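You operate a simulated robot arm through the tools that you are given. There is no shell and no other tool. Be economical: measure what you need, move in short steps, check, and stop when the job is done.

You run a simulated robot arm. Do the job below in one go: nothing can be reset, and whatever is moved stays where it is left.

JOB
Put the box labelled "400 g" from the top of the long rack on the white panel and the box labelled "850 g" on the grey panel. Fetch the grey scouring pad and set it on the top of the brown crate. Take the blue shock and put it on the load bench top. Take the blue-band foam and put it on the wooden board on the raised frame. Fetch the red shock and stand it on top of the grey brake drum. Take the white small spring and put it on the strip by the gauge post of the sag rig. Take the cream bush and leave it on the yellow panel. Any order will do. Set down upright: box, red shock, white small spring.

The check looks at the end state, three seconds after you hand in, the way a careful person would. Anything else that was tipped, shoved, dropped, spilled or broken makes it a failure.

ROBOT AND FRAMES
A 5-joint arm with a two-finger parallel gripper on a trunk, on a base that drives. Base frame: it is fixed to the floor where the robot stands at the start and does not move with it; the origin is under the middle of the robot, x ahead of it, y to its left, z up; the surface under the hand at the start is at about z = 0.95. Readings come in m, degrees, newtons and seconds.
It reaches about 1.134 m from its shoulder. Its first joint turns from -149.0 to 149.0 degrees. Places, roughly: blue shock (6x6x23 cm) [0.5, -0.9, 1]; blue-band foam (8x5x5 cm) [15.7, -0.3, 0.9]; controller box, converter box, horn box [0.75, 0, 1]; cream bush (6x6x4 cm) [15.2, -1.7, 0.9]; grey brake drum (13x13x8 cm) [14.1, 0.8, 0.9]; grey panel (18x17x2 cm) [0.7, 0.2, 1]; grey scouring pad (6x5x5 cm) [0.5, -0.1, 1]; load bench top [1.8, -2.1, 0.9]; red shock (6x6x23 cm) [15.7, 0.8, 0.9]; strip by the gauge post of the sag rig (66x20 cm) [12.5, 1.36, 0.78]; top of the brown crate [1.2, -0.5, 0.7]; white panel [0.75, -0.25, 1]; white small spring (4x4x7 cm) [14.2, 0.5, 0.9]; wooden board on the raised frame (23x21 cm) [13.26, -1.38, 0.86]; yellow panel [15.5, -1.5, 0.75]. Payload 1.57 kg.
The tool frame sits at the grasp point between the pads (the TCP): z along the fingers, y along the line on which they close. The tips reach 0.03 m beyond it. Largest opening 0.11 m; finger width 0.024, thickness 0.012; the body of the gripper, 0.048 by 0.112 m, starts 0.078 m behind the TCP.
Orientation is that of the tool frame in the base frame, as [roll, pitch, yaw] about the fixed x, y, z axes, in that order (R = Rz(yaw) Ry(pitch) Rx(roll)). With the fingers straight down and closing along the base's y, the tool's x points along the base's -x, its y along +y and its z along -z.

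CONTROLS
- The arm moves only by the tool step_arm. Its argument "steps" is a list of rows, each a list of 3 entries, a list of its own where there are three numbers: the shift along the tool's x, y, z in m, then the turn, a rotation vector about the tool's x, y, z in rad, then the finger opening in m, from 0 to 0.11. In form: [[[x, y, z], [wx, wy, wz], fingers], ...]. A call has 1 to 12 rows; each row is the pose to reach, as a shift and turn from the pose commanded when the call began, along the tool's axes at that moment. Rows are played at 5 a second. More than 0.05 m and 8.6 degrees between two rows, or a gripper value outside its range, and nothing of the call is played. A pose out of reach is approached as far as the arm can. The call stops where the force on the tool passes 40 N (or 10 N more than at its start, if that is more) or the arm is blocked; 0.2 s more then pass. Each finger travels about 0.153 m/s and halts on what it meets, pressing with about 21 N; the grip force reading is that of the motor and also rises with nothing between the fingers. The clock runs only during rows and for 0.2 s after the last one: add rows that repeat a pose to give the fingers time. It gives the time, the measured TCP pose, the force on the tool (base axes), the opening and the grip force at its end, in the units of the frame above (readings bear some noise), with the torque about the TCP (base axes, N m) and any sound that the robot's microphone picked up.
- Cameras (640 x 400 px; columns grow to the right, rows downward): "scene" is now at [0.0272, 0.1507, 1.9395]; the picture's right is [-0.36, -0.93, 0.00], its down [-0.77, 0.30, -0.56] and it looks along [0.53, -0.20, -0.83] (base axes); focal length 264 px, centre (320, 200). "wrist" rides on the gripper at [0.07, 0.016, -0.141] in the tool frame; the picture's right is [-0.23, 0.97, 0.00], its down [-0.85, -0.20, -0.48] and it looks along [-0.47, -0.11, 0.88] (tool axes); focal length 222 px, centre (320, 200). There is no depth. A picture from a camera that has moved, and an enlarged one, comes with that camera's place and axes in the base frame and with its lens. The place of the scene camera against the robot may be out by one fixed shift of up to 0.018 m in any direction.
- snapshot(camera): a new picture of that camera. It takes no simulated time.
- move_column(by): slides the trunk up (or, below 0, down) by that many m; the arm and the scene camera ride with it, the base frame stays. It gives what a move gives, with no picture.
- drive_base(legs): drives the robot by 1 to 6 legs, each [ahead, turn to the left] in m and degrees, along the robot's own axes; the way and the turn of a leg run together, so that a leg with both is an arc; at most 1.5 m and 180 degrees a leg. The arm and the cameras ride along, it lands a little off, and it stops where it bumps. It gives what a move gives.
- aim_head(pan, tilt): turns the head with the scene camera to pan (to the left, within 155 degrees either way) and tilt (down, from -29 to 69), counted from straight ahead of the robot. It gives what a move gives.
- close_up(camera, box): a new picture of the part [left, top, right, bottom] of that camera's present view, enlarged. It takes no simulated time.
- sign_off(): hands the job in; it is judged then, once.

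Work in short steps. Places have to be worked out from the pictures, the camera data and where the tool is seen: move nearer, look again, correct. Check each grasp and each placing, and mend what went wrong. You have 483 turns and 228 pictures in all, those below and enlarged ones among them. Open the gripper and draw the arm clear of the work before you hand the job in, unless the task says otherwise; then end with one line.

The tools are called as name(argument=value, ...) on one line, values as JSON. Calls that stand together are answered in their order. step_arm: Moves the arm, as the interface text tells. Its arguments: {"type":"object","properties":{"steps":{"type":"array","items":{"type":"array"}}},"required":["steps"]} The other tools are called the same way: move_column (by) slides the trunk up or down; drive_base (legs) drives the base; aim_head (pan, tilt) turns the head that bears the scene camera; snapshot (camera) takes a picture; close_up (camera, box) takes an enlarged picture of a part of a camera's view; sign_off () hands the job in.

At the start:

```text
time: 0.0
ee_pos: [0.6794, -0.055, 1.2198]
orientation: [-179.9, -0.1, 179.7]
ft_force: [0.5, 0.8, -0.7]
wrist_torque: [0.0, 0.02, 0.01]
grip_width: 0.1097
grasp_force: 0.0
trunk travel left (down, up): [-0.954, 0.016]
robot x, y, heading: [0.0049, 0.0084, -0.1]
head pan, tilt: [-21.1, 55.6]
```

scene: 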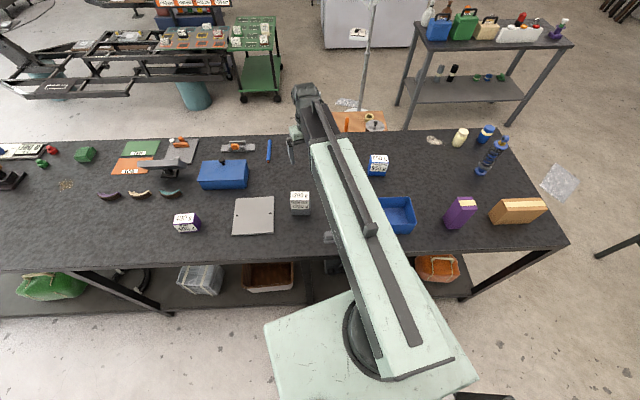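
wrist: 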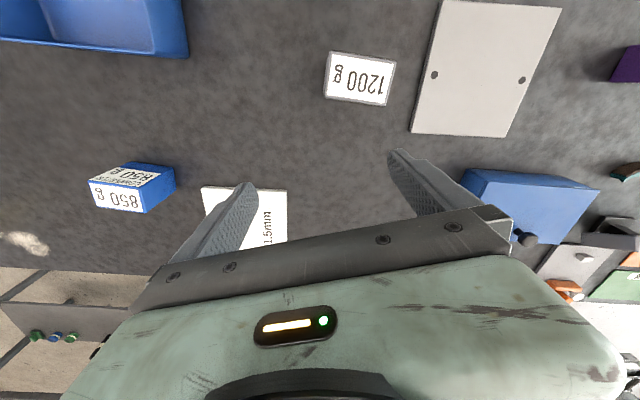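

The bench ahead holds boxes reading 1200 g and 850 g, and a third box whose label I can't read yet. I'll enlarge parts of the view to read the labels.

close_up(camera="scene", box=[100, 120, 320, 258])

close_up(camera="scene", box=[320, 100, 580, 262])

```text
2.90 times, centred on (210, 189) of scene
camera zoom: at [0.0272, 0.1507, 1.9395], right [-0.36, -0.93, 0.0], down [-0.77, 0.3, -0.56], along [0.53, -0.2, -0.83], focal length 767 px, centre (639, 232)
```

zoom: 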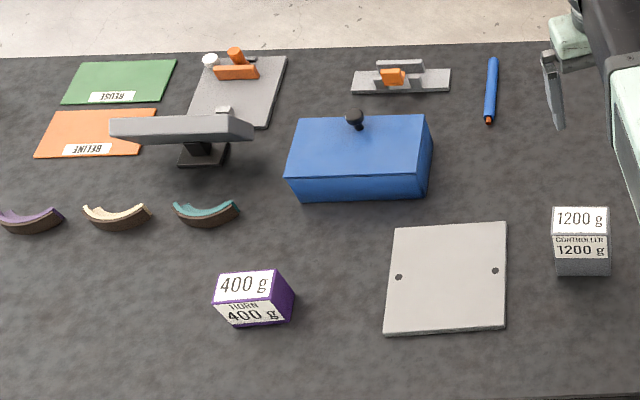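

```text
2.46 times, centred on (450, 181) of scene
camera zoom: at [0.0272, 0.1507, 1.9395], right [-0.36, -0.93, 0.0], down [-0.77, 0.3, -0.56], along [0.53, -0.2, -0.83], focal length 651 px, centre (0, 247)
```

zoom: 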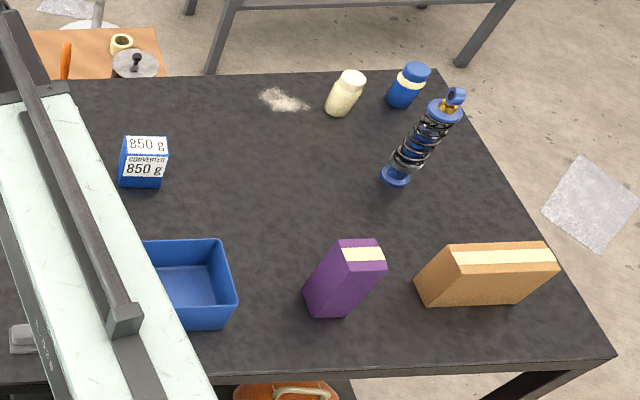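

400 g box is near (0.735, 0.46), 850 g near (0.70, -0.41), white panel about (0.82, -0.25). I'll move the hand toward the 400 g box at the same height.

step_arm(steps=[[[0, 0.048, 0], [0, 0, 0], 0.11], [[0, 0.096, 0], [0, 0, 0], 0.11], [[0, 0.144, 0], [0, 0, 0], 0.11], [[0, 0.192, 0], [0, 0, 0], 0.11], [[0, 0.24, 0], [0, 0, 0], 0.11], [[0, 0.288, 0], [0, 0, 0], 0.11], [[0, 0.336, 0], [0, 0, 0], 0.11], [[0, 0.384, 0], [0, 0, 0], 0.11], [[0, 0.432, 0], [0, 0, 0], 0.11], [[-0.01, 0.48, 0], [0, 0, 0], 0.11], [[-0.03, 0.51, 0], [0, 0, 0], 0.11], [[-0.03, 0.51, 0], [0, 0, 0], 0.11]])

snapshot(camera="wrist")

snapshot(camera="scene")

```text
time: 2.6
ee_pos: [0.7133, 0.4531, 1.2203]
orientation: [-180.0, 0.0, 179.6]
ft_force: [-0.3, 0.8, 0.7]
wrist_torque: [-0.04, -0.04, -0.03]
grip_width: 0.11
grasp_force: 0.1
trunk travel left (down, up): [-0.954, 0.016]
robot x, y, heading: [0.0025, 0.0074, 0.1]
head pan, tilt: [-21.1, 55.6]
```

```text
223 pictures are left
camera wrist: at [0.642, 0.4704, 1.3616], right [0.23, 0.97, 0.0], down [0.85, -0.21, 0.48], along [0.47, -0.11, -0.88], focal length 222 px, centre (320, 200)
```

wrist: 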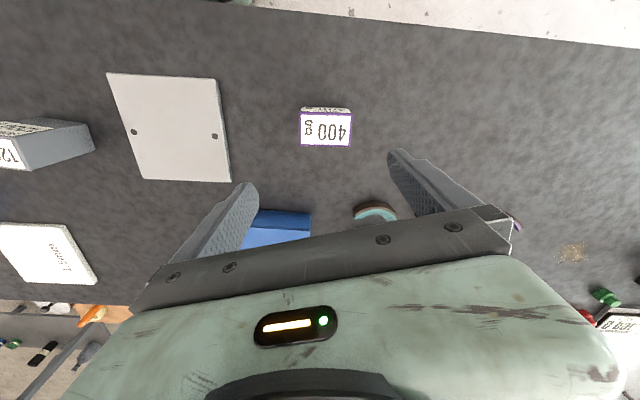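

```text
222 pictures are left
camera scene: at [0.0269, 0.1506, 1.9395], right [-0.36, -0.93, 0.0], down [-0.77, 0.3, -0.56], along [0.53, -0.2, -0.83], focal length 264 px, centre (320, 200)
```

scene: 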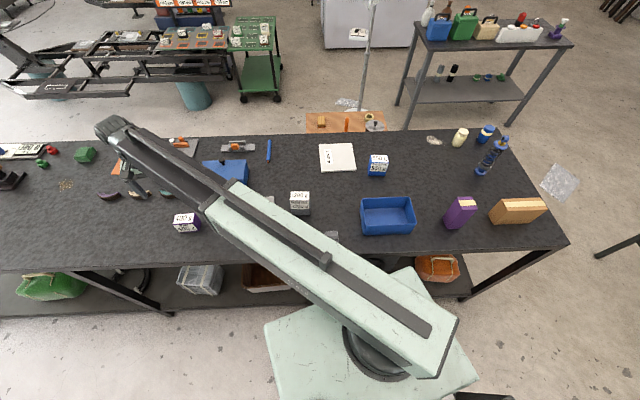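

The 400 g box top sits near (0.709, 0.4635), its long side about 13° off base y. I'll turn the hand to match and go down partway to check.

step_arm(steps=[[[0.002, 0.005, 0.04], [0, 0, 0.08], 0.11], [[0.004, 0.01, 0.08], [0, 0, 0.16], 0.11], [[0.004, 0.01, 0.12], [0, 0, 0.232], 0.11], [[0.004, 0.01, 0.13], [0, 0, 0.232], 0.11], [[0.004, 0.01, 0.13], [0, 0, 0.232], 0.11]])

snapshot(camera="wrist")

```text
time: 3.8
ee_pos: [0.7093, 0.4615, 1.2199]
orientation: [-180.0, -0.1, 166.3]
ft_force: [-0.3, 0.9, 0.3]
wrist_torque: [0.01, 0.0, 0.01]
grip_width: 0.1101
grasp_force: 0.0
out of reach, approached as far as the arm can: row 1, 2, 3, 4, 5
trunk travel left (down, up): [-0.954, 0.016]
robot x, y, heading: [0.0002, 0.0097, 0.1]
head pan, tilt: [-21.1, 55.6]
```

```text
221 pictures are left
camera wrist: at [0.6444, 0.4932, 1.3615], right [0.45, 0.89, 0.0], down [0.78, -0.4, 0.48], along [0.43, -0.22, -0.88], focal length 222 px, centre (320, 200)
```

wrist: 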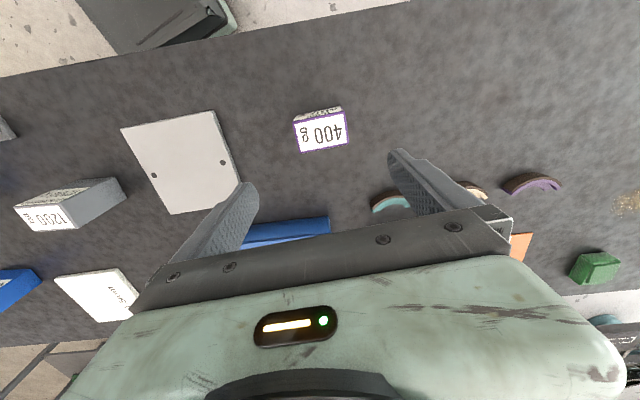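

The arm can't descend here by itself, but the hand sits over the box. I'll lower the trunk instead.

move_column(by=-0.15)

snapshot(camera="wrist")

snapshot(camera="scene")

```text
time: 5.5
ee_pos: [0.7094, 0.4612, 1.0705]
orientation: [-180.0, 0.0, 166.5]
ft_force: [-0.4, 0.1, 0.1]
wrist_torque: [0.01, -0.02, 0.0]
grip_width: 0.1101
grasp_force: 0.1
trunk travel left (down, up): [-0.804, 0.166]
robot x, y, heading: [0.0014, 0.0092, 0.4]
head pan, tilt: [-21.1, 55.6]
```

```text
220 pictures are left
camera wrist: at [0.6442, 0.4932, 1.2116], right [0.45, 0.89, 0.0], down [0.78, -0.4, 0.48], along [0.43, -0.22, -0.88], focal length 222 px, centre (320, 200)
```

wrist: 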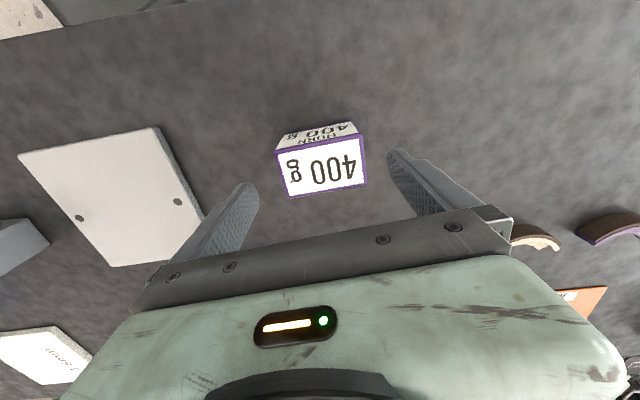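

```text
219 pictures are left
camera scene: at [0.0271, 0.1507, 1.7896], right [-0.36, -0.93, 0.0], down [-0.77, 0.3, -0.56], along [0.53, -0.2, -0.83], focal length 264 px, centre (320, 200)
```

scene: 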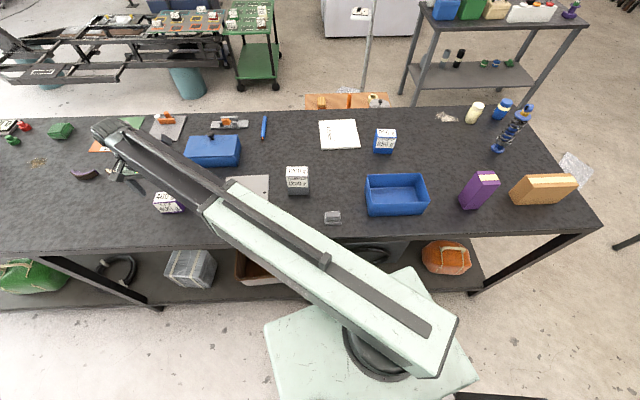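

The box top is near z = 1.0, centred under the fingers to within 3 mm. I'll lower 0.078 and close.

move_column(by=-0.078)

step_arm(steps=[[[0, 0, 0], [0, 0, 0], 0.08], [[0, 0, 0], [0, 0, 0], 0.06], [[0, 0, 0], [0, 0, 0], 0.04], [[0, 0, 0], [0, 0, 0], 0.04], [[0, 0, 0], [0, 0, 0], 0.04]])

snapshot(camera="wrist")

```text
time: 6.7
ee_pos: [0.7096, 0.4617, 0.9919]
orientation: [-180.0, 0.0, 166.4]
ft_force: [0.1, -0.7, 0.1]
wrist_torque: [0.02, 0.0, -0.03]
grip_width: 0.1104
grasp_force: 0.1
trunk travel left (down, up): [-0.726, 0.244]
robot x, y, heading: [0.0009, 0.0071, 0.1]
head pan, tilt: [-21.1, 55.6]
```

```text
time: 7.9
ee_pos: [0.7084, 0.4622, 0.9915]
orientation: [180.0, 0.1, 166.4]
ft_force: [1.6, 7.5, 4.2]
wrist_torque: [0.45, 0.08, -0.16]
grip_width: 0.0803
grasp_force: 21.2
trunk travel left (down, up): [-0.726, 0.244]
robot x, y, heading: [0.0046, 0.0076, -0.2]
head pan, tilt: [-21.1, 55.6]
```

```text
218 pictures are left
camera wrist: at [0.6441, 0.4938, 1.1335], right [0.45, 0.89, 0.0], down [0.78, -0.4, 0.48], along [0.43, -0.22, -0.88], focal length 222 px, centre (320, 200)
```

wrist: 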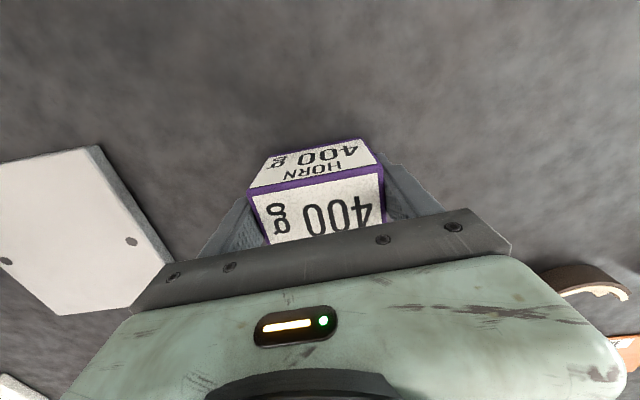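

Firm grip at 0.080. I'll lift with the trunk and carry toward the white panel.

move_column(by=0.18)

step_arm(steps=[[[-0.0186, -0.0423, 0], [0, 0, 0], 0.04], [[-0.0372, -0.0846, 0], [0, 0, 0], 0.04], [[-0.0558, -0.1269, 0], [0, 0, 0], 0.04], [[-0.0744, -0.1692, 0], [0, 0, 0], 0.04], [[-0.093, -0.2115, 0], [0, 0, 0], 0.04], [[-0.1116, -0.2538, 0], [0, 0, 0], 0.04], [[-0.1302, -0.2961, 0], [0, 0, 0], 0.04], [[-0.1488, -0.3384, 0], [0, 0, 0], 0.04], [[-0.1674, -0.3807, 0], [0, 0, 0], 0.04], [[-0.186, -0.423, 0], [0, 0, 0], 0.04], [[-0.2046, -0.4653, 0], [0, 0, 0], 0.04], [[-0.2232, -0.5076, 0], [0, 0, 0], 0.04]])

snapshot(camera="wrist")

snapshot(camera="scene")

```text
time: 9.9
ee_pos: [0.7095, 0.4631, 1.1716]
orientation: [179.9, -0.1, 166.3]
ft_force: [-0.6, -0.1, -4.3]
wrist_torque: [0.02, 0.03, -0.01]
grip_width: 0.0799
grasp_force: 21.5
trunk travel left (down, up): [-0.906, 0.064]
robot x, y, heading: [0.0033, 0.0068, 0.2]
head pan, tilt: [-21.1, 55.6]
```

```text
time: 12.5
ee_pos: [0.8064, -0.0853, 1.1719]
orientation: [180.0, 0.0, 166.5]
ft_force: [0.1, 0.4, -3.7]
wrist_torque: [-0.01, -0.02, 0.01]
grip_width: 0.0803
grasp_force: 20.7
trunk travel left (down, up): [-0.906, 0.064]
robot x, y, heading: [0.0045, 0.0088, -0.1]
head pan, tilt: [-21.1, 55.6]
```

```text
217 pictures are left
camera wrist: at [0.7416, -0.0532, 1.3131], right [0.45, 0.89, 0.0], down [0.78, -0.4, 0.48], along [0.43, -0.21, -0.88], focal length 222 px, centre (320, 200)
```

wrist: 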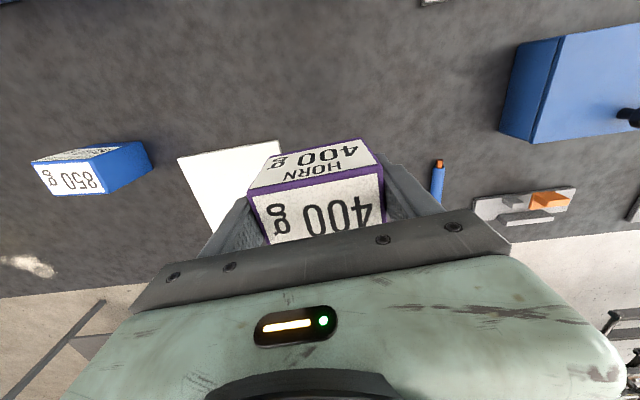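

```text
216 pictures are left
camera scene: at [0.0279, 0.15, 1.8916], right [-0.36, -0.93, 0.0], down [-0.77, 0.3, -0.56], along [0.53, -0.2, -0.83], focal length 264 px, centre (320, 200)
```

scene: 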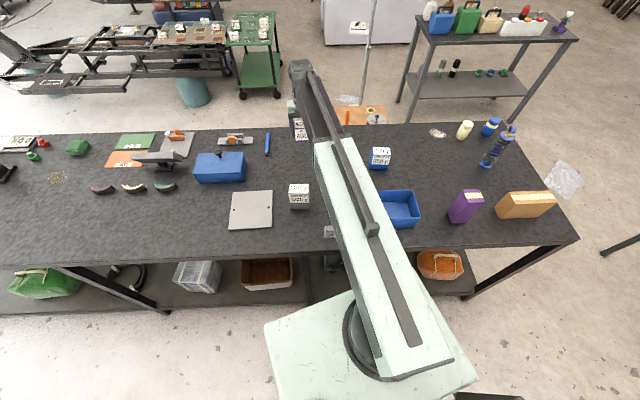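

Panel near edge runs (0.74,-0.306)–(0.79,-0.144), so its centre is about (0.85, -0.253). I'll move above that and descend most of the way.

step_arm(steps=[[[-0.0206, -0.0388, 0], [0, 0, 0], 0.04], [[-0.0412, -0.0775, 0], [0, 0, 0], 0.04], [[-0.0618, -0.1163, 0], [0, 0, 0], 0.04], [[-0.0824, -0.155, 0], [0, 0, 0], 0.04], [[-0.0824, -0.155, 0], [0, 0, 0], 0.04]])

move_column(by=-0.14)

snapshot(camera="wrist")

snapshot(camera="scene")

```text
time: 13.7
ee_pos: [0.8504, -0.2559, 1.1729]
orientation: [180.0, 0.0, 166.5]
ft_force: [0.4, -0.3, -4.1]
wrist_torque: [-0.03, -0.03, -0.01]
grip_width: 0.0802
grasp_force: 21.2
trunk travel left (down, up): [-0.906, 0.064]
robot x, y, heading: [0.0027, 0.007, 0.2]
head pan, tilt: [-21.1, 55.6]
```

```text
time: 15.4
ee_pos: [0.8512, -0.2549, 1.0334]
orientation: [179.9, 0.1, 166.4]
ft_force: [0.0, -1.1, -4.1]
wrist_torque: [-0.01, 0.0, 0.0]
grip_width: 0.0801
grasp_force: 21.2
trunk travel left (down, up): [-0.766, 0.204]
robot x, y, heading: [0.0001, 0.0082, -0.0]
head pan, tilt: [-21.1, 55.6]
```

```text
215 pictures are left
camera wrist: at [0.7855, -0.2233, 1.1733], right [0.45, 0.89, 0.0], down [0.78, -0.4, 0.48], along [0.43, -0.22, -0.88], focal length 222 px, centre (320, 200)
```

wrist: 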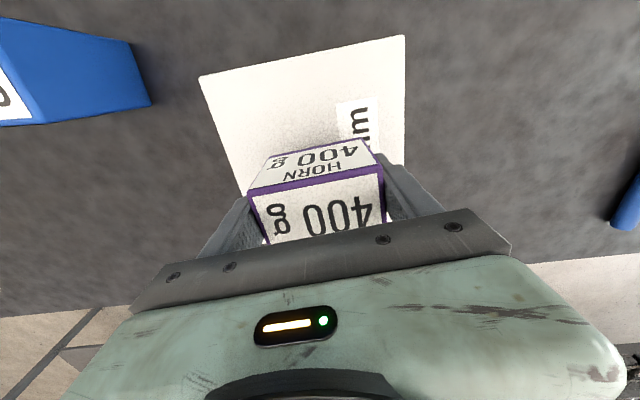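

```text
214 pictures are left
camera scene: at [0.0277, 0.1505, 1.7516], right [-0.36, -0.93, 0.0], down [-0.77, 0.3, -0.56], along [0.53, -0.2, -0.83], focal length 264 px, centre (320, 200)
```

scene: 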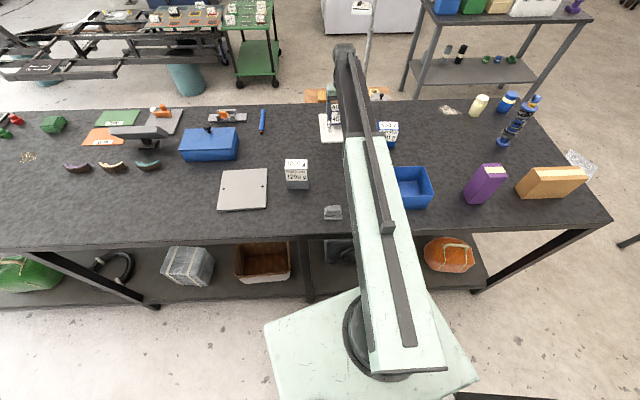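

The box is centred over the panel. I'll lower slowly until contact.

move_column(by=-0.018)

step_arm(steps=[[[0, 0, 0.004], [0, 0, 0], 0.04], [[0, 0, 0.008], [0, 0, 0], 0.04]])

```text
time: 16.0
ee_pos: [0.8505, -0.2547, 1.0141]
orientation: [-180.0, 0.0, 166.5]
ft_force: [-0.6, 0.2, -3.7]
wrist_torque: [0.0, 0.0, 0.03]
grip_width: 0.0803
grasp_force: 20.9
trunk travel left (down, up): [-0.748, 0.222]
robot x, y, heading: [0.0017, 0.0044, 0.0]
head pan, tilt: [-21.1, 55.6]
```

```text
time: 16.6
ee_pos: [0.8507, -0.2542, 1.0146]
orientation: [179.9, 0.0, 166.4]
ft_force: [0.0, 0.0, -4.3]
wrist_torque: [0.01, 0.0, -0.01]
grip_width: 0.0803
grasp_force: 21.0
out of reach, approached as far as the arm can: row 1, 2
trunk travel left (down, up): [-0.748, 0.222]
robot x, y, heading: [0.0027, 0.0113, -0.2]
head pan, tilt: [-21.1, 55.6]
```

No contact yet; lowering more.

move_column(by=-0.006)

move_column(by=-0.005)

```text
time: 17.2
ee_pos: [0.85, -0.2557, 1.009]
orientation: [-180.0, 0.0, 166.4]
ft_force: [1.0, 0.7, -4.7]
wrist_torque: [-0.01, 0.01, -0.01]
grip_width: 0.0802
grasp_force: 21.3
trunk travel left (down, up): [-0.742, 0.228]
robot x, y, heading: [-0.0035, 0.0098, 0.2]
head pan, tilt: [-21.1, 55.6]
```

```text
time: 17.7
ee_pos: [0.8494, -0.2557, 1.0059]
orientation: [-180.0, 0.2, 166.3]
ft_force: [7.3, -1.6, 25.8]
wrist_torque: [-0.01, -0.06, -0.35]
grip_width: 0.0801
grasp_force: 21.2
trunk travel left (down, up): [-0.737, 0.233]
robot x, y, heading: [0.0039, 0.0084, 0.2]
head pan, tilt: [-21.1, 55.6]
```

Contact at TCP z ≈ 1.006. I'll open gently and raise.

step_arm(steps=[[[0, 0, 0], [0, 0, 0], 0.09], [[0, 0, 0], [0, 0, 0], 0.108], [[0, 0, 0], [0, 0, 0], 0.11]])

move_column(by=0.2)

snapshot(camera="wrist")

```text
time: 18.5
ee_pos: [0.8502, -0.2551, 1.0025]
orientation: [-180.0, 0.1, 166.4]
ft_force: [0.8, 0.6, -0.2]
wrist_torque: [-0.03, -0.01, -0.05]
grip_width: 0.1103
grasp_force: 0.1
trunk travel left (down, up): [-0.737, 0.233]
robot x, y, heading: [-0.0007, 0.0098, -0.2]
head pan, tilt: [-21.1, 55.6]
```

```text
time: 20.7
ee_pos: [0.8502, -0.2551, 1.2038]
orientation: [-180.0, 0.1, 166.4]
ft_force: [0.2, -0.4, 0.6]
wrist_torque: [0.02, -0.04, -0.02]
grip_width: 0.1102
grasp_force: 0.0
trunk travel left (down, up): [-0.937, 0.033]
robot x, y, heading: [0.0043, 0.0077, -0.0]
head pan, tilt: [-21.1, 55.6]
```

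```text
213 pictures are left
camera wrist: at [0.7853, -0.2232, 1.3444], right [0.45, 0.89, 0.0], down [0.78, -0.4, 0.48], along [0.43, -0.22, -0.88], focal length 222 px, centre (320, 200)
```

wrist: 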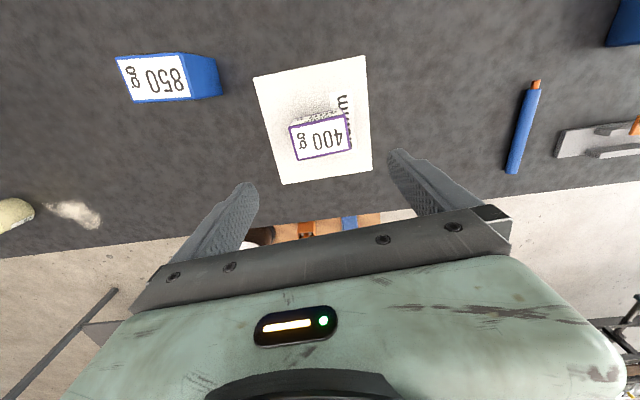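

The 400 g box stands well on the white panel. Next is the 850 g box near (0.694, -0.405), turned about 22°; I'll move over it.

step_arm(steps=[[[0.0233, -0.0365, 0], [0, 0, 0.03], 0.11], [[0.0466, -0.073, 0], [0, 0, 0.06], 0.11], [[0.0698, -0.1095, 0], [0, 0, 0.1], 0.11], [[0.0931, -0.146, 0], [0, 0, 0.13], 0.11], [[0.1164, -0.1825, 0], [0, 0, 0.15], 0.11], [[0.1164, -0.1825, 0], [0, 0, 0.15], 0.11]])

move_column(by=-0.09)

snapshot(camera="wrist")

```text
time: 22.1
ee_pos: [0.6936, -0.405, 1.2032]
orientation: [-180.0, 0.0, 157.8]
ft_force: [0.2, -0.3, -0.7]
wrist_torque: [0.01, -0.01, 0.03]
grip_width: 0.11
grasp_force: 0.0
trunk travel left (down, up): [-0.937, 0.033]
robot x, y, heading: [0.002, 0.002, 0.1]
head pan, tilt: [-21.1, 55.6]
```

```text
time: 23.3
ee_pos: [0.6943, -0.4049, 1.1134]
orientation: [180.0, 0.0, 157.8]
ft_force: [-0.3, 0.0, 0.1]
wrist_torque: [0.0, -0.02, 0.0]
grip_width: 0.1099
grasp_force: 0.1
trunk travel left (down, up): [-0.847, 0.123]
robot x, y, heading: [0.0039, 0.0037, -0.2]
head pan, tilt: [-21.1, 55.6]
```

```text
212 pictures are left
camera wrist: at [0.6341, -0.3647, 1.2546], right [0.58, 0.82, 0.0], down [0.72, -0.51, 0.48], along [0.39, -0.28, -0.88], focal length 222 px, centre (320, 200)
```

wrist: 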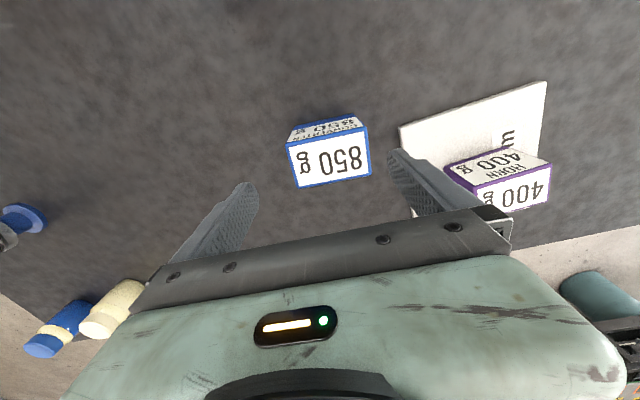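

Box top is near z 1.04, centre (0.695, -0.396). Shift 9 mm, lower and grip.

step_arm(steps=[[[0.0025, 0.0087, 0], [0, 0, 0], 0.11], [[0.0025, 0.0087, 0], [0, 0, 0], 0.11]])

move_column(by=-0.115)

step_arm(steps=[[[0, 0, 0], [0, 0, 0], 0.09], [[0, 0, 0], [0, 0, 0], 0.07], [[0, 0, 0], [0, 0, 0], 0.04], [[0, 0, 0], [0, 0, 0], 0.04], [[0, 0, 0], [0, 0, 0], 0.04]])

snapshot(camera="wrist")

```text
time: 23.9
ee_pos: [0.6949, -0.3954, 1.1126]
orientation: [180.0, 0.0, 157.8]
ft_force: [-0.5, -0.2, -0.8]
wrist_torque: [0.02, -0.01, 0.0]
grip_width: 0.1104
grasp_force: 0.2
trunk travel left (down, up): [-0.847, 0.123]
robot x, y, heading: [0.0022, 0.007, -0.1]
head pan, tilt: [-21.1, 55.6]
```

```text
time: 25.4
ee_pos: [0.6934, -0.3966, 0.9985]
orientation: [179.8, 0.0, 157.8]
ft_force: [0.5, -0.4, 0.0]
wrist_torque: [-0.01, -0.01, 0.02]
grip_width: 0.1099
grasp_force: 0.1
trunk travel left (down, up): [-0.732, 0.238]
robot x, y, heading: [-0.0002, 0.0074, 0.2]
head pan, tilt: [-21.1, 55.6]
```

```text
time: 26.6
ee_pos: [0.6948, -0.3958, 0.9998]
orientation: [180.0, 0.0, 157.9]
ft_force: [0.4, 5.8, -0.5]
wrist_torque: [0.16, -0.14, 0.09]
grip_width: 0.0804
grasp_force: 20.3
trunk travel left (down, up): [-0.732, 0.238]
robot x, y, heading: [0.0, 0.0063, 0.2]
head pan, tilt: [-21.1, 55.6]
```

```text
211 pictures are left
camera wrist: at [0.635, -0.3549, 1.1396], right [0.58, 0.82, 0.0], down [0.72, -0.51, 0.48], along [0.39, -0.28, -0.88], focal length 222 px, centre (320, 200)
```

wrist: 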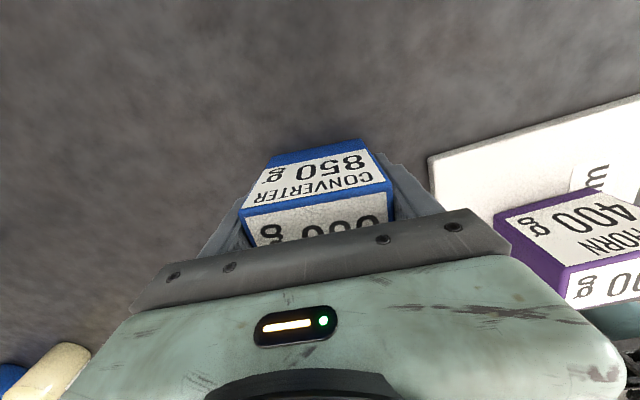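

Gripped at 0.080. Lift and carry to the grey panel, estimated centre (0.665, 0.206).

move_column(by=0.17)

step_arm(steps=[[[0.0196, 0.042, 0], [0, 0, 0], 0.04], [[0.0392, 0.084, 0], [0, 0, 0], 0.04], [[0.0588, 0.126, 0], [0, 0, 0], 0.04], [[0.0784, 0.168, 0], [0, 0, 0], 0.04], [[0.098, 0.21, 0], [0, 0, 0], 0.04], [[0.1176, 0.252, 0], [0, 0, 0], 0.04], [[0.1372, 0.294, 0], [0, 0, 0], 0.04], [[0.1568, 0.336, 0], [0, 0, 0], 0.04], [[0.1764, 0.378, 0], [0, 0, 0], 0.04], [[0.196, 0.42, 0], [0, 0, -0.03], 0.04], [[0.2156, 0.462, 0], [0, 0, -0.06], 0.04], [[0.2352, 0.504, 0], [0, 0, -0.1], 0.04]])

snapshot(camera="wrist")

```text
time: 28.5
ee_pos: [0.695, -0.3963, 1.1677]
orientation: [180.0, -0.1, 157.7]
ft_force: [0.6, -0.6, -9.2]
wrist_torque: [0.0, 0.02, 0.0]
grip_width: 0.0805
grasp_force: 20.4
trunk travel left (down, up): [-0.902, 0.068]
robot x, y, heading: [0.0032, 0.0063, 0.3]
head pan, tilt: [-21.1, 55.6]
```

```text
time: 31.1
ee_pos: [0.6675, 0.1593, 1.1671]
orientation: [-179.9, 0.0, 163.5]
ft_force: [0.4, -0.5, -9.1]
wrist_torque: [0.06, 0.08, -0.01]
grip_width: 0.0808
grasp_force: 20.8
trunk travel left (down, up): [-0.902, 0.068]
robot x, y, heading: [0.0008, 0.0054, 0.1]
head pan, tilt: [-21.1, 55.6]
```

```text
210 pictures are left
camera wrist: at [0.6047, 0.1938, 1.309], right [0.49, 0.87, 0.0], down [0.76, -0.43, 0.48], along [0.42, -0.24, -0.88], focal length 222 px, centre (320, 200)
```

wrist: 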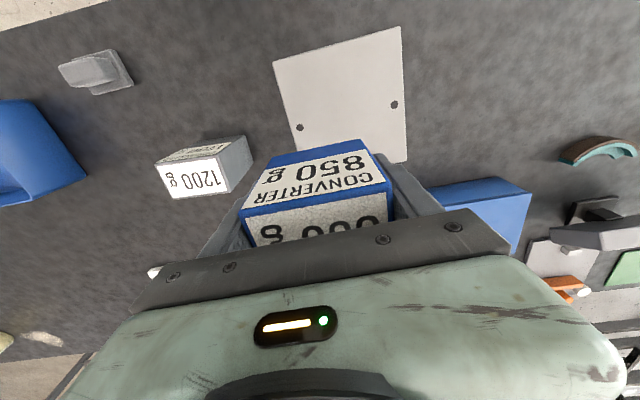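

Panel centre from its two holes: (0.666, 0.201). Move there and descend to just above.

step_arm(steps=[[[0.0129, 0.04, 0], [0, 0, 0], 0.04], [[0.0129, 0.04, 0], [0, 0, 0], 0.04]])

move_column(by=-0.135)

move_column(by=-0.008)

snapshot(camera="wrist")

```text
time: 31.7
ee_pos: [0.6663, 0.2005, 1.1678]
orientation: [180.0, 0.0, 163.5]
ft_force: [0.5, 0.5, -7.5]
wrist_torque: [-0.01, 0.03, 0.0]
grip_width: 0.0805
grasp_force: 20.6
trunk travel left (down, up): [-0.902, 0.068]
robot x, y, heading: [0.0054, 0.006, 0.3]
head pan, tilt: [-21.1, 55.6]
```

```text
time: 33.3
ee_pos: [0.6667, 0.2011, 1.0336]
orientation: [-180.0, 0.1, 163.5]
ft_force: [0.5, -0.8, -8.3]
wrist_torque: [0.05, 0.02, 0.02]
grip_width: 0.0802
grasp_force: 20.6
trunk travel left (down, up): [-0.767, 0.203]
robot x, y, heading: [0.0048, 0.0051, 0.1]
head pan, tilt: [-21.1, 55.6]
```

```text
time: 33.9
ee_pos: [0.6656, 0.2002, 1.0247]
orientation: [179.9, 0.1, 163.5]
ft_force: [0.0, -0.7, -8.4]
wrist_torque: [0.02, 0.07, -0.02]
grip_width: 0.0801
grasp_force: 20.8
trunk travel left (down, up): [-0.759, 0.211]
robot x, y, heading: [0.0026, 0.0059, 0.2]
head pan, tilt: [-21.1, 55.6]
```

```text
209 pictures are left
camera wrist: at [0.603, 0.2357, 1.1661], right [0.49, 0.87, 0.0], down [0.76, -0.43, 0.48], along [0.42, -0.24, -0.88], focal length 222 px, centre (320, 200)
```

wrist: 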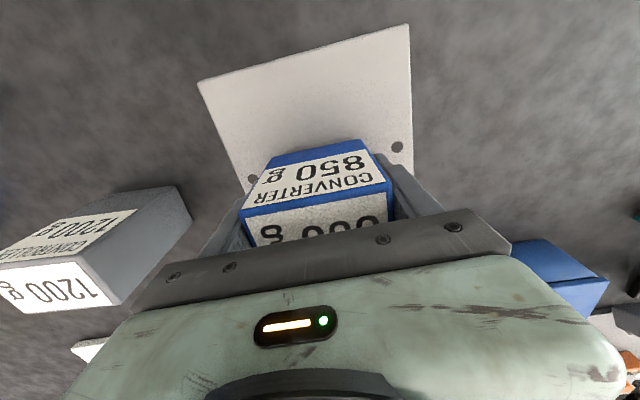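

Centred; still hanging freely. Continue in small steps.

move_column(by=-0.005)

move_column(by=-0.004)

```text
time: 34.5
ee_pos: [0.6662, 0.2006, 1.0199]
orientation: [-179.9, 0.0, 163.5]
ft_force: [0.9, -0.4, -8.7]
wrist_torque: [0.07, 0.02, 0.0]
grip_width: 0.0802
grasp_force: 20.6
trunk travel left (down, up): [-0.754, 0.216]
robot x, y, heading: [0.0029, 0.0093, 0.1]
head pan, tilt: [-21.1, 55.6]
```

```text
time: 35.0
ee_pos: [0.6654, 0.2016, 1.0162]
orientation: [-180.0, 0.1, 163.5]
ft_force: [-0.6, -0.1, -8.3]
wrist_torque: [0.0, 0.03, 0.03]
grip_width: 0.0803
grasp_force: 21.0
trunk travel left (down, up): [-0.75, 0.22]
robot x, y, heading: [0.0027, 0.006, -0.2]
head pan, tilt: [-21.1, 55.6]
```

move_column(by=-0.004)

move_column(by=-0.003)

```text
time: 35.5
ee_pos: [0.6661, 0.2011, 1.0127]
orientation: [179.8, 0.0, 163.4]
ft_force: [10.2, 3.9, 23.6]
wrist_torque: [-0.12, 0.17, -0.15]
grip_width: 0.0805
grasp_force: 21.3
trunk travel left (down, up): [-0.746, 0.224]
robot x, y, heading: [0.0006, 0.0088, -0.2]
head pan, tilt: [-21.1, 55.6]
```

```text
time: 36.0
ee_pos: [0.6645, 0.2011, 1.0096]
orientation: [-180.0, -0.1, 163.4]
ft_force: [5.0, 4.6, 22.6]
wrist_torque: [0.02, 0.19, -0.28]
grip_width: 0.0804
grasp_force: 20.5
trunk travel left (down, up): [-0.743, 0.227]
robot x, y, heading: [0.0037, 0.0058, 0.2]
head pan, tilt: [-21.1, 55.6]
```

Seated. Release and raise.

step_arm(steps=[[[0, 0, 0], [0, 0, 0], 0.09], [[0, 0, 0], [0, 0, 0], 0.108], [[0, 0, 0], [0, 0, 0], 0.11]])

move_column(by=0.18)

snapshot(camera="wrist")

close_up(camera="scene", box=[180, 120, 420, 270])

```text
time: 36.8
ee_pos: [0.6654, 0.2011, 1.0091]
orientation: [-180.0, 0.1, 163.5]
ft_force: [-0.7, -0.3, -0.3]
wrist_torque: [-0.01, -0.01, 0.02]
grip_width: 0.1101
grasp_force: 0.0
trunk travel left (down, up): [-0.743, 0.227]
robot x, y, heading: [0.0009, 0.005, 0.1]
head pan, tilt: [-21.1, 55.6]
```

```text
time: 38.8
ee_pos: [0.6669, 0.2004, 1.1891]
orientation: [-180.0, -0.1, 163.5]
ft_force: [-0.2, 1.1, 0.8]
wrist_torque: [-0.01, 0.02, 0.03]
grip_width: 0.1101
grasp_force: 0.1
trunk travel left (down, up): [-0.923, 0.047]
robot x, y, heading: [0.0013, 0.0072, -0.0]
head pan, tilt: [-21.1, 55.6]
```

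```text
208 pictures are left
camera wrist: at [0.6026, 0.2356, 1.3304], right [0.49, 0.87, 0.0], down [0.76, -0.43, 0.48], along [0.42, -0.24, -0.88], focal length 222 px, centre (320, 200)
```

wrist: 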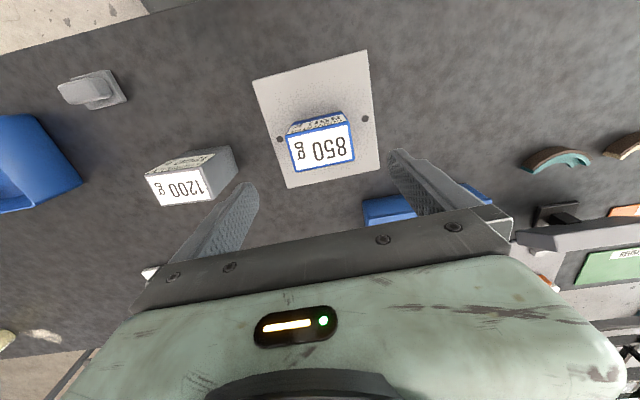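

```text
2.67 times, centred on (300, 195) of scene
camera zoom: at [0.0273, 0.1508, 1.9085], right [-0.36, -0.93, 0.0], down [-0.77, 0.3, -0.56], along [0.53, -0.2, -0.83], focal length 705 px, centre (373, 213)
```

zoom: 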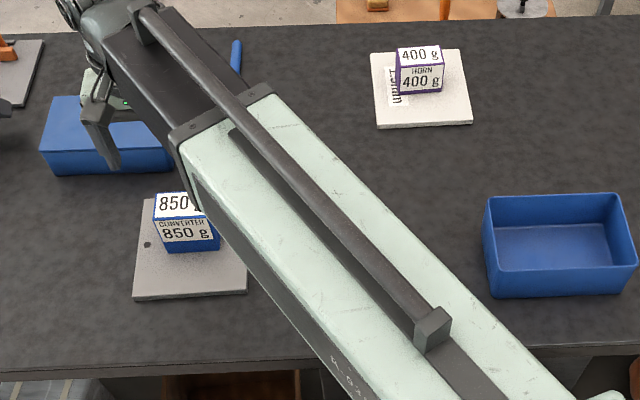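

Both boxes are placed well. Next the grey scouring pad near (0.46, -0.05); moving above it.

step_arm(steps=[[[0.0184, -0.0426, 0], [0, 0, 0], 0.11], [[0.0368, -0.0852, 0], [0, 0, 0], 0.11], [[0.0552, -0.1278, 0], [0, 0, 0], 0.11], [[0.0736, -0.1704, 0], [0, 0, 0], 0.11], [[0.092, -0.213, 0], [0, 0, 0], 0.11], [[0.1104, -0.2556, 0], [0, 0, 0], 0.11], [[0.129, -0.298, 0], [0, 0, 0], 0.11], [[0.129, -0.298, 0], [0, 0, 0], 0.11]])

snapshot(camera="wrist")

```text
time: 40.6
ee_pos: [0.5721, -0.053, 1.1888]
orientation: [-180.0, -0.1, 163.5]
ft_force: [0.2, -0.9, -1.1]
wrist_torque: [-0.01, 0.0, -0.03]
grip_width: 0.1103
grasp_force: 0.2
out of reach, approached as far as the arm can: row 4, 5, 6, 7, 8
trunk travel left (down, up): [-0.923, 0.047]
robot x, y, heading: [0.0019, 0.0078, -0.1]
head pan, tilt: [-21.1, 55.6]
```

```text
206 pictures are left
camera wrist: at [0.5091, -0.0185, 1.3307], right [0.49, 0.87, 0.0], down [0.76, -0.43, 0.48], along [0.41, -0.24, -0.88], focal length 222 px, centre (320, 200)
```

wrist: 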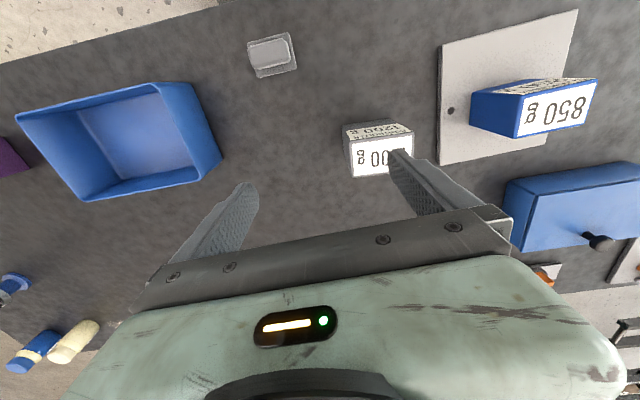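

The arm cannot come closer than x≈0.57, so I'll back the base 0.13 m.

drive_base(legs=[[-0.13, 0]])

snapshot(camera="wrist")

```text
time: 41.9
ee_pos: [0.4394, -0.0522, 1.1891]
orientation: [-180.0, -0.1, 163.5]
ft_force: [-0.2, -0.2, 0.0]
wrist_torque: [0.01, -0.02, 0.01]
grip_width: 0.11
grasp_force: 0.0
trunk travel left (down, up): [-0.923, 0.047]
robot x, y, heading: [-0.1289, 0.0081, 0.3]
head pan, tilt: [-21.1, 55.6]
```

```text
205 pictures are left
camera wrist: at [0.377, -0.0178, 1.3311], right [0.49, 0.87, 0.0], down [0.76, -0.43, 0.48], along [0.41, -0.24, -0.88], focal length 222 px, centre (320, 200)
```

wrist: 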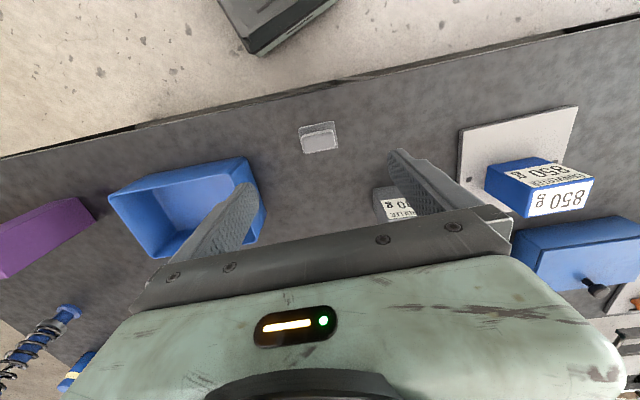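

close_up(camera="wrist", box=[270, 100, 370, 162])

```text
6.40 times, centred on (320, 131) of wrist
camera zoom: at [0.377, -0.0178, 1.3311], right [0.49, 0.87, 0.0], down [0.76, -0.43, 0.48], along [0.41, -0.24, -0.88], focal length 1422 px, centre (320, 642)
```

zoom: 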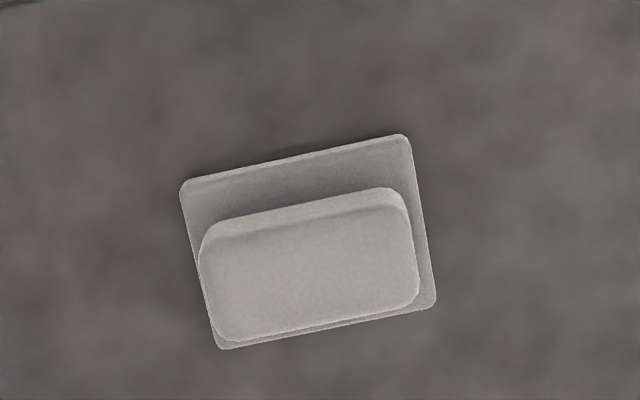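

The pad is a 6×5 cm base with a block on it, centred about (0.449, -0.064), already aligned with the fingers. Align and lower in two stages.

step_arm(steps=[[[-0.0125, -0.0083, 0], [0, 0, 0], 0.09], [[-0.0125, -0.0083, 0], [0, 0, 0], 0.09]])

move_column(by=-0.13)

snapshot(camera="wrist")

```text
time: 42.5
ee_pos: [0.45, -0.0642, 1.1892]
orientation: [179.9, -0.1, 163.5]
ft_force: [-0.6, 0.9, -0.7]
wrist_torque: [-0.01, 0.0, 0.02]
grip_width: 0.0902
grasp_force: 0.1
trunk travel left (down, up): [-0.923, 0.047]
robot x, y, heading: [-0.126, 0.0071, -0.1]
head pan, tilt: [-21.1, 55.6]
```

```text
time: 44.1
ee_pos: [0.4504, -0.0636, 1.0588]
orientation: [180.0, -0.2, 163.5]
ft_force: [-0.6, -0.3, 0.0]
wrist_torque: [0.02, -0.02, 0.01]
grip_width: 0.09
grasp_force: 0.0
trunk travel left (down, up): [-0.793, 0.177]
robot x, y, heading: [-0.1299, 0.0078, -0.1]
head pan, tilt: [-21.1, 55.6]
```

```text
203 pictures are left
camera wrist: at [0.3878, -0.029, 1.2007], right [0.49, 0.87, 0.0], down [0.76, -0.43, 0.48], along [0.41, -0.24, -0.88], focal length 222 px, centre (320, 200)
```

wrist: 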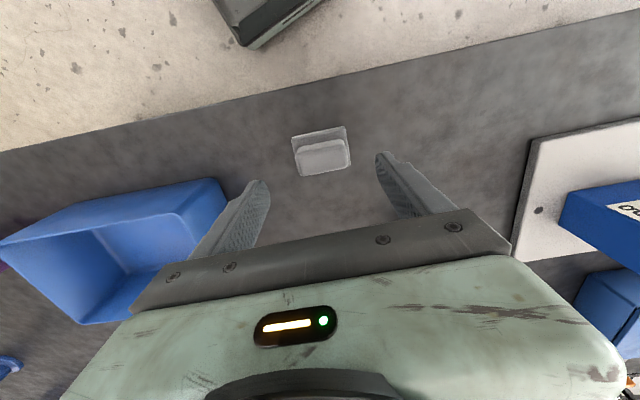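

Aligned within ~3 mm and clear of the tray. Lower and grip.

move_column(by=-0.074)

step_arm(steps=[[[0, 0, 0], [0, 0, 0], 0.07], [[0, 0, 0], [0, 0, 0], 0.05], [[0, 0, 0], [0, 0, 0], 0.03], [[0, 0, 0], [0, 0, 0], 0.03], [[0, 0, 0], [0, 0, 0], 0.03]])

snapshot(camera="wrist")

```text
time: 45.2
ee_pos: [0.4505, -0.0643, 0.9852]
orientation: [180.0, -0.1, 163.5]
ft_force: [-0.4, 0.7, 0.3]
wrist_torque: [-0.02, 0.02, 0.0]
grip_width: 0.09
grasp_force: 0.1
trunk travel left (down, up): [-0.719, 0.251]
robot x, y, heading: [-0.1304, 0.0062, 0.1]
head pan, tilt: [-21.1, 55.6]
```

```text
time: 46.4
ee_pos: [0.4514, -0.0632, 0.9847]
orientation: [-179.9, -0.1, 163.5]
ft_force: [0.2, 0.4, 2.0]
wrist_torque: [0.07, -0.08, -0.02]
grip_width: 0.0591
grasp_force: 21.3
trunk travel left (down, up): [-0.719, 0.251]
robot x, y, heading: [-0.1269, 0.0063, -0.0]
head pan, tilt: [-21.1, 55.6]
```

```text
202 pictures are left
camera wrist: at [0.3878, -0.029, 1.1267], right [0.49, 0.87, 0.0], down [0.76, -0.43, 0.48], along [0.41, -0.24, -0.88], focal length 222 px, centre (320, 200)
```

wrist: 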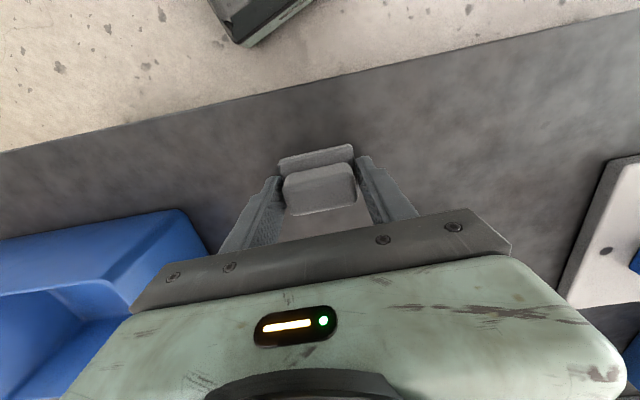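

Gripped at 0.059. Lift and then survey the surroundings with the head camera to plan the drive to the crate.

move_column(by=0.24)

aim_head(pan=-35, tilt=35)

snapshot(camera="scene")

aim_head(pan=-90, tilt=35)

snapshot(camera="scene")

aim_head(pan=0, tilt=10)

snapshot(camera="scene")

```text
time: 48.9
ee_pos: [0.4514, -0.0646, 1.2251]
orientation: [-179.9, -0.1, 163.4]
ft_force: [-0.4, -0.2, -0.7]
wrist_torque: [0.02, 0.01, 0.0]
grip_width: 0.0591
grasp_force: 21.0
trunk travel left (down, up): [-0.959, 0.011]
robot x, y, heading: [-0.1307, 0.0078, -0.1]
head pan, tilt: [-21.1, 55.6]
```

```text
time: 49.8
ee_pos: [0.4501, -0.0635, 1.2251]
orientation: [-179.9, 0.0, 163.5]
ft_force: [1.4, -1.0, -0.2]
wrist_torque: [-0.01, -0.01, -0.03]
grip_width: 0.0592
grasp_force: 20.6
trunk travel left (down, up): [-0.959, 0.011]
robot x, y, heading: [-0.1294, 0.0082, -0.0]
head pan, tilt: [-35.0, 35.0]
```

```text
201 pictures are left
camera scene: at [-0.0984, 0.1259, 1.9735], right [-0.57, -0.82, 0.0], down [-0.47, 0.33, -0.82], along [0.67, -0.47, -0.57], focal length 264 px, centre (320, 200)
```

scene: 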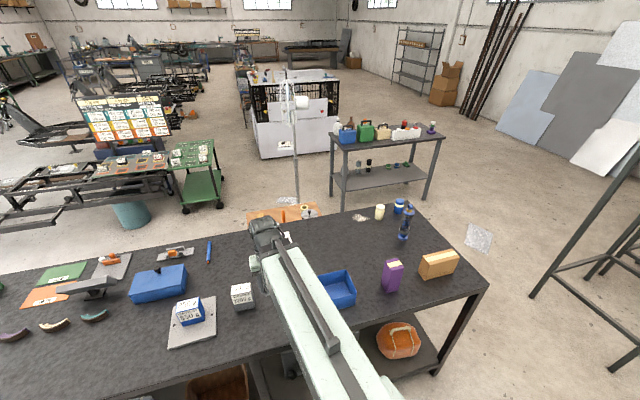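

```text
time: 51.0
ee_pos: [0.4493, -0.0638, 1.2259]
orientation: [180.0, -0.2, 163.5]
ft_force: [-0.2, -0.8, -0.2]
wrist_torque: [-0.05, 0.02, 0.02]
grip_width: 0.0592
grasp_force: 21.1
trunk travel left (down, up): [-0.959, 0.011]
robot x, y, heading: [-0.1277, 0.009, 0.2]
head pan, tilt: [-90.0, 35.0]
```

```text
200 pictures are left
camera scene: at [-0.1704, 0.0881, 1.9736], right [-1.0, 0.0, 0.0], down [0.0, 0.57, -0.82], along [0.0, -0.82, -0.57], focal length 264 px, centre (320, 200)
```

scene: 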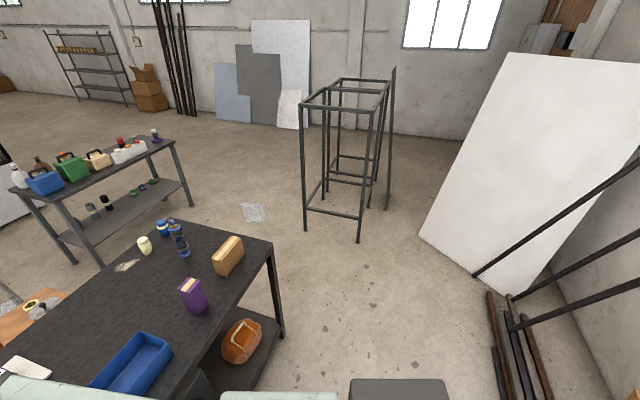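

```text
time: 52.6
ee_pos: [0.452, -0.0648, 1.2262]
orientation: [-180.0, -0.2, 163.5]
ft_force: [-0.3, 0.2, -1.0]
wrist_torque: [0.03, 0.0, 0.02]
grip_width: 0.0592
grasp_force: 20.8
trunk travel left (down, up): [-0.959, 0.011]
robot x, y, heading: [-0.133, 0.0094, 0.0]
head pan, tilt: [0.0, 10.0]
```

```text
199 pictures are left
camera scene: at [-0.0777, 0.1763, 2.0137], right [0.0, -1.0, 0.0], down [-0.17, 0.0, -0.98], along [0.98, 0.0, -0.17], focal length 264 px, centre (320, 200)
```

scene: 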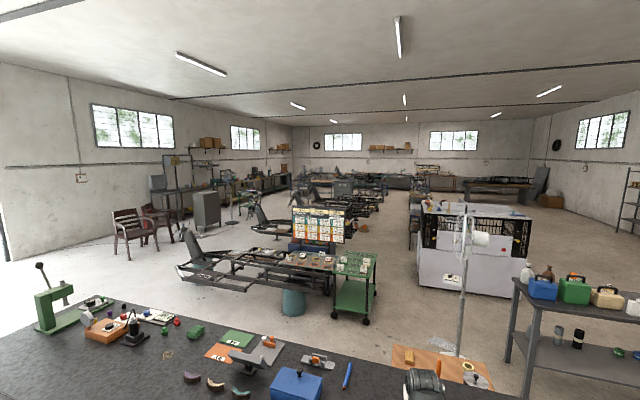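

Bench is turned about 16°, its right end at about (0.1,-1.0)–(0.73,-1.15); the crate sits behind it. I'll drive around the right end in safe legs, checking on the way.

drive_base(legs=[[-0.45, 0], [0, -90], [1.0, 0], [0, 45]])

aim_head(pan=0, tilt=45)

snapshot(camera="scene")

```text
time: 66.1
ee_pos: [-0.2394, -1.4725, 1.2254]
orientation: [-179.9, -0.1, 117.1]
ft_force: [-0.7, -0.6, -0.4]
wrist_torque: [0.02, -0.07, -0.02]
grip_width: 0.0593
grasp_force: 20.8
trunk travel left (down, up): [-0.959, 0.011]
robot x, y, heading: [-0.5931, -1.0067, -46.7]
head pan, tilt: [0.0, 10.0]
```

```text
time: 67.1
ee_pos: [-0.2373, -1.4717, 1.2256]
orientation: [-180.0, -0.1, 117.0]
ft_force: [0.3, -0.5, -0.1]
wrist_torque: [-0.01, 0.0, -0.01]
grip_width: 0.059
grasp_force: 20.7
trunk travel left (down, up): [-0.959, 0.011]
robot x, y, heading: [-0.5917, -1.0082, -46.4]
head pan, tilt: [0.0, 45.0]
```

```text
198 pictures are left
camera scene: at [-0.4395, -0.9187, 1.9588], right [-0.73, -0.69, 0.0], down [-0.49, 0.51, -0.71], along [0.49, -0.51, -0.71], focal length 264 px, centre (320, 200)
```

scene: 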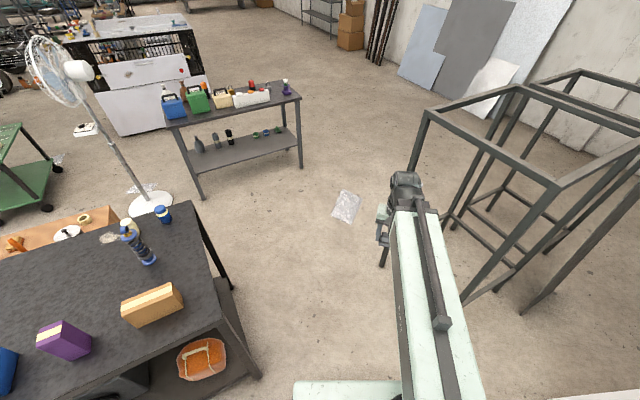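

Before passing between bench and rack I want to see the base's footprint; look straight down.

aim_head(pan=40, tilt=69)

snapshot(camera="scene")

```text
time: 68.2
ee_pos: [-0.2372, -1.4722, 1.2251]
orientation: [-180.0, -0.1, 117.1]
ft_force: [-0.2, 0.6, -0.8]
wrist_torque: [-0.01, 0.04, 0.01]
grip_width: 0.0589
grasp_force: 21.9
trunk travel left (down, up): [-0.959, 0.011]
robot x, y, heading: [-0.5903, -1.0079, -46.3]
head pan, tilt: [40.0, 68.8]
```

```text
197 pictures are left
camera scene: at [-0.4399, -0.8659, 1.9299], right [-0.11, -0.99, 0.0], down [-0.93, 0.11, -0.36], along [0.36, -0.04, -0.93], focal length 264 px, centre (320, 200)
```

scene: 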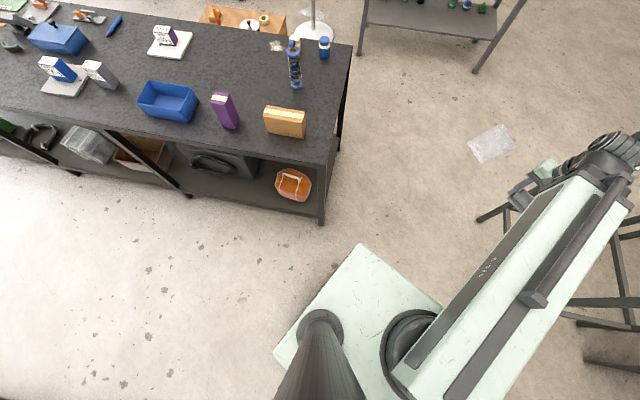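

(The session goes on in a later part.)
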